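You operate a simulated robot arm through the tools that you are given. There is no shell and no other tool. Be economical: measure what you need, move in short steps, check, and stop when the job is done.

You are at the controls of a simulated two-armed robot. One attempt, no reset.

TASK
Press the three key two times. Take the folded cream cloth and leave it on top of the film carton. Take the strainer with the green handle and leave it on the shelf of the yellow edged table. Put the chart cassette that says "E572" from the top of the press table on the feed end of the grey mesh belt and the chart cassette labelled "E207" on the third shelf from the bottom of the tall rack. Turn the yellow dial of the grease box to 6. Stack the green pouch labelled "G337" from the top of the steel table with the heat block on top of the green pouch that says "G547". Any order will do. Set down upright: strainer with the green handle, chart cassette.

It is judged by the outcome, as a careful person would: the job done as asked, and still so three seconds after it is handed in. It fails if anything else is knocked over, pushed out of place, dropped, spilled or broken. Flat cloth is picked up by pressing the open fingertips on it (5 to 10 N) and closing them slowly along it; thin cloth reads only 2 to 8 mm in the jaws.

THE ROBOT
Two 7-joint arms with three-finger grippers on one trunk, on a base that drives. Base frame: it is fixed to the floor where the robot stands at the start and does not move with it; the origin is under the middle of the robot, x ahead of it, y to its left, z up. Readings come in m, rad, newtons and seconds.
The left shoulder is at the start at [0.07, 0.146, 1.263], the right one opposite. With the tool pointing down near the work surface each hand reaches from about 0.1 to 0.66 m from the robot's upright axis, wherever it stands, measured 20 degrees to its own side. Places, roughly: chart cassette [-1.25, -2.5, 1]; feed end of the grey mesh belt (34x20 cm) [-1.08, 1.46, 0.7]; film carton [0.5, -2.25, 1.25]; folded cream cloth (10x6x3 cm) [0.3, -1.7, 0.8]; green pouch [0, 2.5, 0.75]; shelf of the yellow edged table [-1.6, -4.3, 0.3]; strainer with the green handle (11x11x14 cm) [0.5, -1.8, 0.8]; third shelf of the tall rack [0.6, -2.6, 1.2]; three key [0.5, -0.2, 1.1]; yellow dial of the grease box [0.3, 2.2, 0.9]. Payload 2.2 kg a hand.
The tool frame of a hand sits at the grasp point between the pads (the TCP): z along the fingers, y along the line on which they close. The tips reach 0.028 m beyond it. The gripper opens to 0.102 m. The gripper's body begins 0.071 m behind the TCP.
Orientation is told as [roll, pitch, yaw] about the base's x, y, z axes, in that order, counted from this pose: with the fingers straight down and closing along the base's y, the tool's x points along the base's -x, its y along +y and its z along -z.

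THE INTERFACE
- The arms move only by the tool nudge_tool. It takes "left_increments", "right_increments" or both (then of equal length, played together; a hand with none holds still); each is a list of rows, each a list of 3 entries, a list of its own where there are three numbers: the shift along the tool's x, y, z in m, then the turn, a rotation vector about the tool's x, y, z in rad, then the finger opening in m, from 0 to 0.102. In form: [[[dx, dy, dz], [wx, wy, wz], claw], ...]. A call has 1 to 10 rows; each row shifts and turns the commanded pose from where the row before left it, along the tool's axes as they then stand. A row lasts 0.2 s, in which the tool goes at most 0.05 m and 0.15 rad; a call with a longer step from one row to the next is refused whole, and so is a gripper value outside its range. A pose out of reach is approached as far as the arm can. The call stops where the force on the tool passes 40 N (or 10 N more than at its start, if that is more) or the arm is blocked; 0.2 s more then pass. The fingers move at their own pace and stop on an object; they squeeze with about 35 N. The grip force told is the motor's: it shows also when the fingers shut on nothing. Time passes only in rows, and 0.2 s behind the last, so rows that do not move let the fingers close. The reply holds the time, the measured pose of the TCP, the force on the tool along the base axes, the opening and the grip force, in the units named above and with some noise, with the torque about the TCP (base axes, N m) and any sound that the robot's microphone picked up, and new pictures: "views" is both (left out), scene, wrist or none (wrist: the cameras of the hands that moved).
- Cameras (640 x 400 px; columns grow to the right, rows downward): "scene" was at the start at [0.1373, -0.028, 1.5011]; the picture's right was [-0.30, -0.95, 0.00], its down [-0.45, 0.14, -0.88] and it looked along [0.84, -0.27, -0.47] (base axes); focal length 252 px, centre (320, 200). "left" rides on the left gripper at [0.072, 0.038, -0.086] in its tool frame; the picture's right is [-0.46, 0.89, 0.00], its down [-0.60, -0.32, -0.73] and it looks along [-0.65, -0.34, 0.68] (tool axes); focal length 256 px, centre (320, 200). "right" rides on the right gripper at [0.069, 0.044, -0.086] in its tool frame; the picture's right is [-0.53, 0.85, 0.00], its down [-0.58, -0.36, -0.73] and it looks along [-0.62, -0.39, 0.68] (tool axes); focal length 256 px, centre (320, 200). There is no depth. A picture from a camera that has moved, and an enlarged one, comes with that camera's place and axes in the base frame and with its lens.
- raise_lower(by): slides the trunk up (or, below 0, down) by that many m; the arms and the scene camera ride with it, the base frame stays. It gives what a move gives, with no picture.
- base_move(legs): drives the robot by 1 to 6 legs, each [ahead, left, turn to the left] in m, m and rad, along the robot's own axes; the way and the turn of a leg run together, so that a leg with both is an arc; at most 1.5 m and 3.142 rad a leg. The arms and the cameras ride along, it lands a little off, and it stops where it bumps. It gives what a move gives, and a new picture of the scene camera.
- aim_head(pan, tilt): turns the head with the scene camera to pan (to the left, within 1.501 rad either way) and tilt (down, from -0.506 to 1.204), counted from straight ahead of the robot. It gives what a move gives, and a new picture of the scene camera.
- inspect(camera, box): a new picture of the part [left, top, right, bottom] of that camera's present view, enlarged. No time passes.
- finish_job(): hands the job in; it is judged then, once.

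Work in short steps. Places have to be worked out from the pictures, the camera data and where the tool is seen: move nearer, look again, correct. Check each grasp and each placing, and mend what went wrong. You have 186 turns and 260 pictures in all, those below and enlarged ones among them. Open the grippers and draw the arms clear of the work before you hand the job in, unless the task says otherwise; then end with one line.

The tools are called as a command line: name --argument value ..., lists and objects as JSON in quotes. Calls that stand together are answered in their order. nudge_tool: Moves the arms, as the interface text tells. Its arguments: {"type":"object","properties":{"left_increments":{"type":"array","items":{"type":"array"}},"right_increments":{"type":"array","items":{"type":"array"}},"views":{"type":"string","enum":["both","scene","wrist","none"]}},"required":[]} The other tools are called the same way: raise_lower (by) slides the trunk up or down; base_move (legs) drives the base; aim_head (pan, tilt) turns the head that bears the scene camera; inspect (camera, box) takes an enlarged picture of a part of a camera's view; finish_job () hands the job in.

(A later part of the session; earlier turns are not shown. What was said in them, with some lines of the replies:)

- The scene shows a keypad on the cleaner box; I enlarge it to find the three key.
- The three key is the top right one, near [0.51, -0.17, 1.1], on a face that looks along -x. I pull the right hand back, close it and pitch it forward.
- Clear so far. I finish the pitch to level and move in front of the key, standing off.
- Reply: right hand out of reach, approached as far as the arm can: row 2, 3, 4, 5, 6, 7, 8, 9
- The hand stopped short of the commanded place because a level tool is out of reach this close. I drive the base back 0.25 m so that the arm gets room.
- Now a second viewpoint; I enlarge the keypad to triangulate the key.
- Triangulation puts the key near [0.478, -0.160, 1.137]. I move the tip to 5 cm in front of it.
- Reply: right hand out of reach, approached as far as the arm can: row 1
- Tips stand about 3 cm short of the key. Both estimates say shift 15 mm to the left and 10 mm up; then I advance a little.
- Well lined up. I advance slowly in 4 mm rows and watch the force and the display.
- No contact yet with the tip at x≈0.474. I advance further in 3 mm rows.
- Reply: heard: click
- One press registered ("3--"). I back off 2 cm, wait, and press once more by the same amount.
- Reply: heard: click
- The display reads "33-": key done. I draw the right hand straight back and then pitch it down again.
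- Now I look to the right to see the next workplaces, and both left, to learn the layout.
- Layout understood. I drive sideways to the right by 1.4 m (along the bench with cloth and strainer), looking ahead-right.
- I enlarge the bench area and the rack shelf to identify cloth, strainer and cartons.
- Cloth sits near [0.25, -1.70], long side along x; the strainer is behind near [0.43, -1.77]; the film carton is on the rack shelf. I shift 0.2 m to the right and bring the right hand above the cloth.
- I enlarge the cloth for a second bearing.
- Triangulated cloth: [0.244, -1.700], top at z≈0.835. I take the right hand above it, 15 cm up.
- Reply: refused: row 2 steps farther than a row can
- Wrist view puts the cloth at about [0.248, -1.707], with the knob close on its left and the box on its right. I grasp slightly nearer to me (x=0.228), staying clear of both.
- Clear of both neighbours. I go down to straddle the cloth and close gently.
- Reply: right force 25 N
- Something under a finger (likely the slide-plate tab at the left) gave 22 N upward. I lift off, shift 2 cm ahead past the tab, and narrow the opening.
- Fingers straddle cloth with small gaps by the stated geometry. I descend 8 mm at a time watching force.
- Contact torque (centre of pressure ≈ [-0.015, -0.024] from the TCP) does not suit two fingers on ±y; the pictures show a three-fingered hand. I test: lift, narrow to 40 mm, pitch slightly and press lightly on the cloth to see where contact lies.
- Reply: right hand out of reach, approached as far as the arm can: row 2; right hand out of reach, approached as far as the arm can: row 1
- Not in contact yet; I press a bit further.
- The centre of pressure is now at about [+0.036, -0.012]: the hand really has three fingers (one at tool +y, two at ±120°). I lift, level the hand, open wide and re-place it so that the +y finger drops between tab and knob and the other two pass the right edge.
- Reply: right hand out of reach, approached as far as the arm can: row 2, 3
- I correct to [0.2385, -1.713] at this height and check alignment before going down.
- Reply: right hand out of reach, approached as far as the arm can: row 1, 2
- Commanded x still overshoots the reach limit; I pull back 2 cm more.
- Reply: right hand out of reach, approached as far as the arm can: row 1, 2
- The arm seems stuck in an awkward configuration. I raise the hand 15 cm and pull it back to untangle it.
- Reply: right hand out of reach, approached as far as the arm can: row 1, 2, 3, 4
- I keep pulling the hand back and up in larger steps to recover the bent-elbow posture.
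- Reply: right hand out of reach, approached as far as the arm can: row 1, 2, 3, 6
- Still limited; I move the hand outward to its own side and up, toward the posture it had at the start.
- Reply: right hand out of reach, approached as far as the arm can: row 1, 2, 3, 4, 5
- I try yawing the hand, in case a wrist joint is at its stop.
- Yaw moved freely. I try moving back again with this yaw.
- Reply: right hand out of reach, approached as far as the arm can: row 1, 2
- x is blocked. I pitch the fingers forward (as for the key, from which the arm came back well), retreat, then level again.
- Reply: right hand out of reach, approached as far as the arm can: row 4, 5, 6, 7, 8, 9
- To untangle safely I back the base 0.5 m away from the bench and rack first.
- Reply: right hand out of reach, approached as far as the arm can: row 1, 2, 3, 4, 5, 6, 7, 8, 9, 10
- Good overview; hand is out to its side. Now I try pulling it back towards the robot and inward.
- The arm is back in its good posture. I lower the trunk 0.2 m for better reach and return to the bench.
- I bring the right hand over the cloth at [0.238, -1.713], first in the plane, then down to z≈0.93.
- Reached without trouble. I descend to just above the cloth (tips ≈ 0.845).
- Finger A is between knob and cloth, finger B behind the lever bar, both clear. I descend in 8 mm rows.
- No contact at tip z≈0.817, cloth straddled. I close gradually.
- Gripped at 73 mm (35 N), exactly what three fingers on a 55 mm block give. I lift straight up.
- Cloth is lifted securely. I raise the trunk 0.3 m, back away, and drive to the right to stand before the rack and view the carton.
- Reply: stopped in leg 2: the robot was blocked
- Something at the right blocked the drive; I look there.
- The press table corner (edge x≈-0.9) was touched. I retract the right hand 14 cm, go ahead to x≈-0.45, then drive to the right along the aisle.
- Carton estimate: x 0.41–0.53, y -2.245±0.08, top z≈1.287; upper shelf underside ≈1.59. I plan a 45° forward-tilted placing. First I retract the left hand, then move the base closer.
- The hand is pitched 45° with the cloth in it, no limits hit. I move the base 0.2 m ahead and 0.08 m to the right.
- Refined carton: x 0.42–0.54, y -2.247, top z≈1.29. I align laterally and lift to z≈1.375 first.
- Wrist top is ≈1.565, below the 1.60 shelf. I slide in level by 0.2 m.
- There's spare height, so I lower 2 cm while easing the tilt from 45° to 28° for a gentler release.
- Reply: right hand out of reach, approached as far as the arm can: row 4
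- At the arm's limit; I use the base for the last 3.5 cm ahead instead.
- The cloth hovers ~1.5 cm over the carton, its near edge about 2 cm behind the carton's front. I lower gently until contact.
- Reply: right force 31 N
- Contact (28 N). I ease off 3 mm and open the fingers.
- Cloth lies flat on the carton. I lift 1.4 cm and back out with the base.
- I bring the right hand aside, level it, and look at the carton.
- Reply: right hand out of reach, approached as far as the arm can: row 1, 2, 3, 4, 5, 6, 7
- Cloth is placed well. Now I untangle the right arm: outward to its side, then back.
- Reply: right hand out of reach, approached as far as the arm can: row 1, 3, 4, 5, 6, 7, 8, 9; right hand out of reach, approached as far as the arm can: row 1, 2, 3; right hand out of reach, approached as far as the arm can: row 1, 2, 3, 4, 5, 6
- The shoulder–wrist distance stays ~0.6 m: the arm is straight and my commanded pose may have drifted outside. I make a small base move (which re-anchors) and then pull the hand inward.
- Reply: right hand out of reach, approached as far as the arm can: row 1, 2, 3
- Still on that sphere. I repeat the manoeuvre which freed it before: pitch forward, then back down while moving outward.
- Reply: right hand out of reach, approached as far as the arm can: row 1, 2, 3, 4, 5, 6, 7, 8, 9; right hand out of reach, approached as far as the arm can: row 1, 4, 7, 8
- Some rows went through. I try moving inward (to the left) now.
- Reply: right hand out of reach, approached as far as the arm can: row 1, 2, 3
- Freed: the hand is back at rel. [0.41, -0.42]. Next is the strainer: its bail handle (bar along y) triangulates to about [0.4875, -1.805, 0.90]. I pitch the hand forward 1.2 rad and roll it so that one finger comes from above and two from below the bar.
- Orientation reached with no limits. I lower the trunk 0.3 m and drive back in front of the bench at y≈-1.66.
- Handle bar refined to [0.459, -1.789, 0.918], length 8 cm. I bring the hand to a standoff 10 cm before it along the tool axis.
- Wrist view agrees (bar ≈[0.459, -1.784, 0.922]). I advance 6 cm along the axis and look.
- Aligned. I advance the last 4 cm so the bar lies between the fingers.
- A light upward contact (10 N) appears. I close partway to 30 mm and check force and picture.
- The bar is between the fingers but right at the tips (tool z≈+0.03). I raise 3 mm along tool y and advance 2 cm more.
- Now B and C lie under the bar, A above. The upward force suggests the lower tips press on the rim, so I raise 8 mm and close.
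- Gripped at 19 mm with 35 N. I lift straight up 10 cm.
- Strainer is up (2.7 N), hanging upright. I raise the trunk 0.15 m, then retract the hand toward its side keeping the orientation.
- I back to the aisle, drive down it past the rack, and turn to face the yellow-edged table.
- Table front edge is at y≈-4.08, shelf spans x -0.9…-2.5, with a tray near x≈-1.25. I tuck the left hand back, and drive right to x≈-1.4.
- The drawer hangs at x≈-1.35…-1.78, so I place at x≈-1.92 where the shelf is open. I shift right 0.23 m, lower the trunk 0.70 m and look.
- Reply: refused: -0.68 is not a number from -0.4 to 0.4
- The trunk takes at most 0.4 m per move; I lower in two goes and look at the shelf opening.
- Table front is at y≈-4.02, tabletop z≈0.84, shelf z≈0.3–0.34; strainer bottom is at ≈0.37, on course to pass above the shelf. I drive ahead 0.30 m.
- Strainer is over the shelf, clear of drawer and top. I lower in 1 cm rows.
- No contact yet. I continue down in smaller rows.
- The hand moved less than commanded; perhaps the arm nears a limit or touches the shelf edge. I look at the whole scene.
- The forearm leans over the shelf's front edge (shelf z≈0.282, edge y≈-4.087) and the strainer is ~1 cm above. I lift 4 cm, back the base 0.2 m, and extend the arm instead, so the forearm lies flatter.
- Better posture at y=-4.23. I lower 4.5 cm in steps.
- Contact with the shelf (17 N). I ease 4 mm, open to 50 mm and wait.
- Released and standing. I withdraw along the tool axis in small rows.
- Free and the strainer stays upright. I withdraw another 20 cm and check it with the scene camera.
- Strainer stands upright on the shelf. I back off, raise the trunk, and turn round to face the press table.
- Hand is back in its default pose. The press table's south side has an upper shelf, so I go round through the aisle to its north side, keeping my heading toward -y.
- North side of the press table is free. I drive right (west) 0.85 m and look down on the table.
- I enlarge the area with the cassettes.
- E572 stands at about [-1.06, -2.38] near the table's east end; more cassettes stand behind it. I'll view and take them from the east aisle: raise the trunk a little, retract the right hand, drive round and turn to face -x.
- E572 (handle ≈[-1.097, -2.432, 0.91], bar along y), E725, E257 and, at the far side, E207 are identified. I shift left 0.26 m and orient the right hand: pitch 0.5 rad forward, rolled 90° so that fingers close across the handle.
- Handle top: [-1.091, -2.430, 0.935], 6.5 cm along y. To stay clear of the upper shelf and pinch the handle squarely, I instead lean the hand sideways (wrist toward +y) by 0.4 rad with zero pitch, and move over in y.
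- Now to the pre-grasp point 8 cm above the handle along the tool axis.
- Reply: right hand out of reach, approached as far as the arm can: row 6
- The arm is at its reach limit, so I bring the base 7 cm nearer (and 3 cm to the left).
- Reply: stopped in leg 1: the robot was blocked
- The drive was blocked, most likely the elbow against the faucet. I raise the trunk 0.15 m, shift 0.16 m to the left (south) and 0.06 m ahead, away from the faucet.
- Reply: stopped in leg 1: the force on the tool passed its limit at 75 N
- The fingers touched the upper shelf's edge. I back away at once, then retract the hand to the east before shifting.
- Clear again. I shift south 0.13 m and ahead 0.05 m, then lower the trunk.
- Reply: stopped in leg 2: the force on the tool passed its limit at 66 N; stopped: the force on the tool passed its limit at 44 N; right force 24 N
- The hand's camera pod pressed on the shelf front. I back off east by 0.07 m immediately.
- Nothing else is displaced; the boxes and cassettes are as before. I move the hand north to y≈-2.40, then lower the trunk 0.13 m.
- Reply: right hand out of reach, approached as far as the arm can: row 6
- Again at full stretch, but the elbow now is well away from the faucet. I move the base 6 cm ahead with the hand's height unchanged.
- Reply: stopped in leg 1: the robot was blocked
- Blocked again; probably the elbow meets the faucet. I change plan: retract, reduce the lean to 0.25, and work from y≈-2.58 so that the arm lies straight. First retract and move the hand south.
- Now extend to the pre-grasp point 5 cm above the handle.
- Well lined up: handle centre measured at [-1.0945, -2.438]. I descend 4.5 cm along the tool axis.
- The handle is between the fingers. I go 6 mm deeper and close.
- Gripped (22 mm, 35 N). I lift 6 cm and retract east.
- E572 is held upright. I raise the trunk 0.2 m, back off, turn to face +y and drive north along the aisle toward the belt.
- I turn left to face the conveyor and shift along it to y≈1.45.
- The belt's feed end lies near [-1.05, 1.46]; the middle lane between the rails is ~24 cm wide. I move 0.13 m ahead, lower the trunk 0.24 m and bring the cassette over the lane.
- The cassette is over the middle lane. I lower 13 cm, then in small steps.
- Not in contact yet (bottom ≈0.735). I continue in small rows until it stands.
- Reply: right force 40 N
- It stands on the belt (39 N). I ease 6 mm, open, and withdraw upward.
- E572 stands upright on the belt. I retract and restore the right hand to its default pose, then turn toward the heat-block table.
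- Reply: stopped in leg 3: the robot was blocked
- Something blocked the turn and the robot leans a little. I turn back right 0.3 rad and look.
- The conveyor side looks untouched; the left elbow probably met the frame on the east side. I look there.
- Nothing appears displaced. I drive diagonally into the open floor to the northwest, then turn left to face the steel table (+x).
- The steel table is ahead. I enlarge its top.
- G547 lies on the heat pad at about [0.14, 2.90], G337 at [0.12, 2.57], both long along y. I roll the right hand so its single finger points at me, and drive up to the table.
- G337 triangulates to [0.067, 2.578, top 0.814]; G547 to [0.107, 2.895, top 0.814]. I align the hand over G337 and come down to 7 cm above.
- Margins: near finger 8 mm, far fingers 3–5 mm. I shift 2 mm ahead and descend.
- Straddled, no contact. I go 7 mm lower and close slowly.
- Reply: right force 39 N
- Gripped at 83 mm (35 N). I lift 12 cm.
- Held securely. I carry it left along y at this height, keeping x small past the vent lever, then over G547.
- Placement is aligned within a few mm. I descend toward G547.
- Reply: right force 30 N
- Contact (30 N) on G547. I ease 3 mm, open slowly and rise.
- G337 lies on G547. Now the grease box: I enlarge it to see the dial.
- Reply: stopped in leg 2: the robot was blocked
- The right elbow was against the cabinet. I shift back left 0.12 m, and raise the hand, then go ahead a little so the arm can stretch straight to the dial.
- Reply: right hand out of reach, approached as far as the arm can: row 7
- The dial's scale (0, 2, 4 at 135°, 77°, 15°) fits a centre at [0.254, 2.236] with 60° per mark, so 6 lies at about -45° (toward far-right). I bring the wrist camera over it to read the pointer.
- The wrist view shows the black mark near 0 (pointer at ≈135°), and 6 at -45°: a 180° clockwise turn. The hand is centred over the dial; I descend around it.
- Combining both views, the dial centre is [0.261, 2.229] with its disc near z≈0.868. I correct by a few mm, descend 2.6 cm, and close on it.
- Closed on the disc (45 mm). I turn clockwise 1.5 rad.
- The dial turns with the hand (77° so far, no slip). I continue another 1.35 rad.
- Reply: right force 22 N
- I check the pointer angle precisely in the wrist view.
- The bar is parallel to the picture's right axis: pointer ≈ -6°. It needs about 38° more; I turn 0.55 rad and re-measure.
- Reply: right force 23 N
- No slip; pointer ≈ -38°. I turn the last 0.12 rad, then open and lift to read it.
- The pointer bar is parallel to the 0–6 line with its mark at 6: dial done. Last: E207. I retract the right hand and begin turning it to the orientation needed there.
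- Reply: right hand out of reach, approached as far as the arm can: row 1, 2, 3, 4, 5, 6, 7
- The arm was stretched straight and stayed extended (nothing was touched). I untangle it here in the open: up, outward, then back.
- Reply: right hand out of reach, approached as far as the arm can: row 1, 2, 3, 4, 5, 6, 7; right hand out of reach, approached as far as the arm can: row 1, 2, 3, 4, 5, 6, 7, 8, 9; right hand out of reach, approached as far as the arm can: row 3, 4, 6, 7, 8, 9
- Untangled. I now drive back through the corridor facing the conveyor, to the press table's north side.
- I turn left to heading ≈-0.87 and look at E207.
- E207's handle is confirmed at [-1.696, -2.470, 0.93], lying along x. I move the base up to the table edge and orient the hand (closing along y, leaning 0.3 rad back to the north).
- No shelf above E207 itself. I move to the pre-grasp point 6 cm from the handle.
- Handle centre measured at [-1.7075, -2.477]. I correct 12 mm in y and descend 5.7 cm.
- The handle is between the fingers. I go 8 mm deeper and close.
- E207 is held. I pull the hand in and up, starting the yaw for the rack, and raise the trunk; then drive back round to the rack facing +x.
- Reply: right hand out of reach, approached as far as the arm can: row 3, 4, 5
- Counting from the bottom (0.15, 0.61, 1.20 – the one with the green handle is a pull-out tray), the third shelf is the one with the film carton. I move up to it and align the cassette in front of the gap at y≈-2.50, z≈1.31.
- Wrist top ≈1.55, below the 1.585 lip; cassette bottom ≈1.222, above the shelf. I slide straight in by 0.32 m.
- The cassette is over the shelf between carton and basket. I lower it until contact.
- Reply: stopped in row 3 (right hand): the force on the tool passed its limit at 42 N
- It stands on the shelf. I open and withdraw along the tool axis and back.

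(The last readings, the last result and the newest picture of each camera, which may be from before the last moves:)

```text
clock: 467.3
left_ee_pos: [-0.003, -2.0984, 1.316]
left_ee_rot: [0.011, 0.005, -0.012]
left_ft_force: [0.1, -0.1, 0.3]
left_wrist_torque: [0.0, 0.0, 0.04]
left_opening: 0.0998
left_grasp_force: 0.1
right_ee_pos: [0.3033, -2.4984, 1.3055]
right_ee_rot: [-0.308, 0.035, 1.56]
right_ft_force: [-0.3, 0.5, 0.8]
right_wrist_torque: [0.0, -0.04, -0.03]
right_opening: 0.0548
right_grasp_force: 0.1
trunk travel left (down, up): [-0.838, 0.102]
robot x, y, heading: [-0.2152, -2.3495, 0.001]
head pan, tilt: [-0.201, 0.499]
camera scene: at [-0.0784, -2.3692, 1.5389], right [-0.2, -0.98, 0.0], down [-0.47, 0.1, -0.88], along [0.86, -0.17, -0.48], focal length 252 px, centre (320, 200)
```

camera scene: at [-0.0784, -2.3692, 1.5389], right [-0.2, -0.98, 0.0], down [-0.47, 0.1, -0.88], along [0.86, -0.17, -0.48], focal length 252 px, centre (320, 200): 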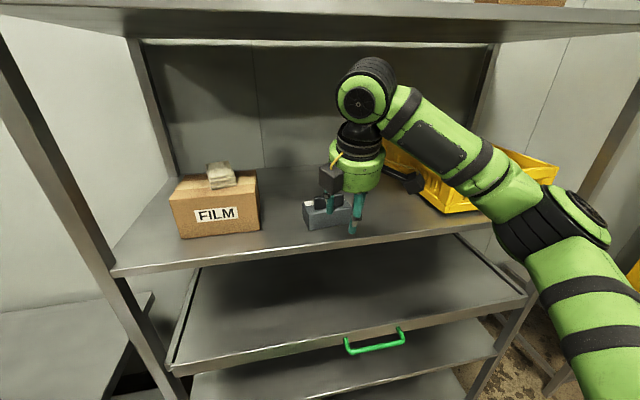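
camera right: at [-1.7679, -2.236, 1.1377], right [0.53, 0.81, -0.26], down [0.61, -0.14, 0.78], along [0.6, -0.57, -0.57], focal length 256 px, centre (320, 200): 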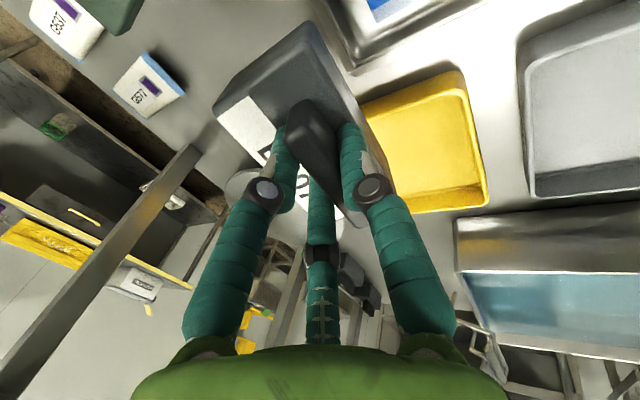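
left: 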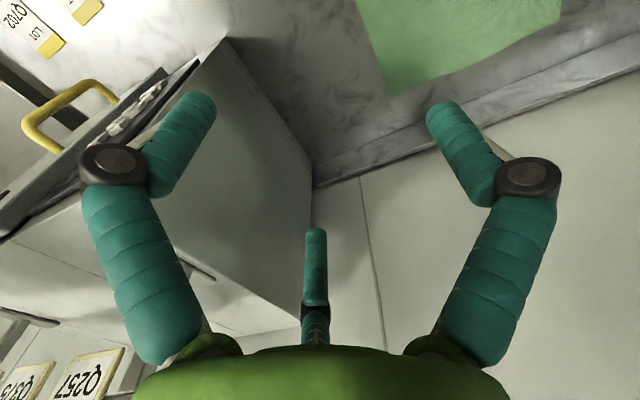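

E207 stands upright on the shelf. I back the robot clear and take a last look at the shelf.

base_move --legs '[[-0.3, 0, 0]]'

inspect --camera "scene" --box '[160, 80, 480, 280]'

```text
clock: 469.4
left_ee_pos: [-0.2993, -2.0963, 1.3146]
left_ee_rot: [0.01, 0.01, -0.015]
left_ft_force: [-0.6, -0.5, 0.7]
left_wrist_torque: [0.0, 0.06, 0.01]
left_opening: 0.0999
left_grasp_force: 0.0
right_ee_pos: [0.0075, -2.5001, 1.304]
right_ee_rot: [-0.302, 0.036, 1.557]
right_ft_force: [-0.1, -1.2, 0.3]
right_wrist_torque: [0.02, 0.04, -0.01]
right_opening: 0.0555
right_grasp_force: 0.0
trunk travel left (down, up): [-0.838, 0.102]
robot x, y, heading: [-0.519, -2.3494, 0.001]
head pan, tilt: [-0.201, 0.499]
camera scene: at [-0.3737, -2.3681, 1.5384], right [-0.2, -0.98, 0.0], down [-0.47, 0.1, -0.88], along [0.86, -0.18, -0.48], focal length 252 px, centre (320, 200)
```

scene: 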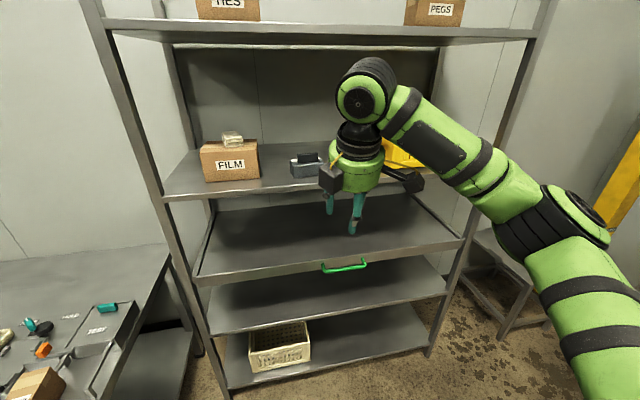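

```text
2.00 times, centred on (320, 180) of scene
camera zoom: at [-0.3737, -2.3681, 1.5384], right [-0.2, -0.98, 0.0], down [-0.47, 0.1, -0.88], along [0.86, -0.18, -0.48], focal length 505 px, centre (320, 240)
```

zoom: 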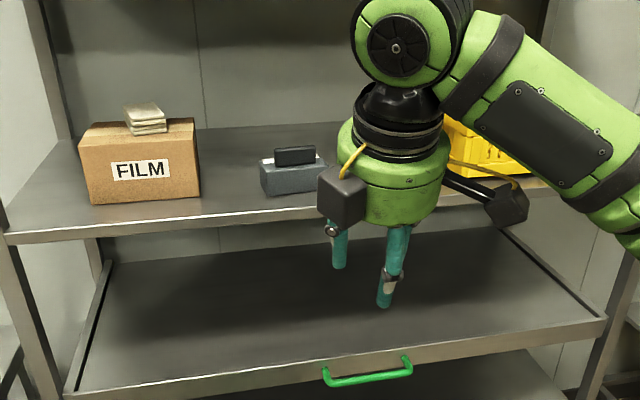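

All parts are done: cloth on the film carton, and E207 upright on the third shelf. The hands are clear, so I open the right gripper fully and hand in.

nudge_tool --right_increments '[[[0, 0, 0], [0, 0, 0], 0.1], [[0, 0, 0], [0, 0, 0], 0.1], [[0, 0, 0], [0, 0, 0], 0.1]]' --views "none"

finish_job

```text
clock: 470.2
left_ee_pos: [-0.302, -2.0975, 1.3161]
left_ee_rot: [0.01, 0.006, -0.015]
left_ft_force: [0.7, -0.7, 0.8]
left_wrist_torque: [-0.01, 0.01, -0.02]
left_opening: 0.1001
left_grasp_force: 0.1
right_ee_pos: [0.004, -2.4994, 1.3042]
right_ee_rot: [-0.306, 0.035, 1.556]
right_ft_force: [-0.2, -0.3, 0.0]
right_wrist_torque: [0.0, 0.0, 0.01]
right_opening: 0.0999
right_grasp_force: 0.2
trunk travel left (down, up): [-0.838, 0.102]
robot x, y, heading: [-0.5139, -2.3488, -0.004]
head pan, tilt: [-0.201, 0.499]
```

```text
The job is handed in.
```

All seven parts are done and handed in; the arms bumped the press table's upper shelf and the SEALS cabinet on the way and nothing looked displaced, and I took the third shelf to be the one holding the film carton, not counting the pull-out tray below it.
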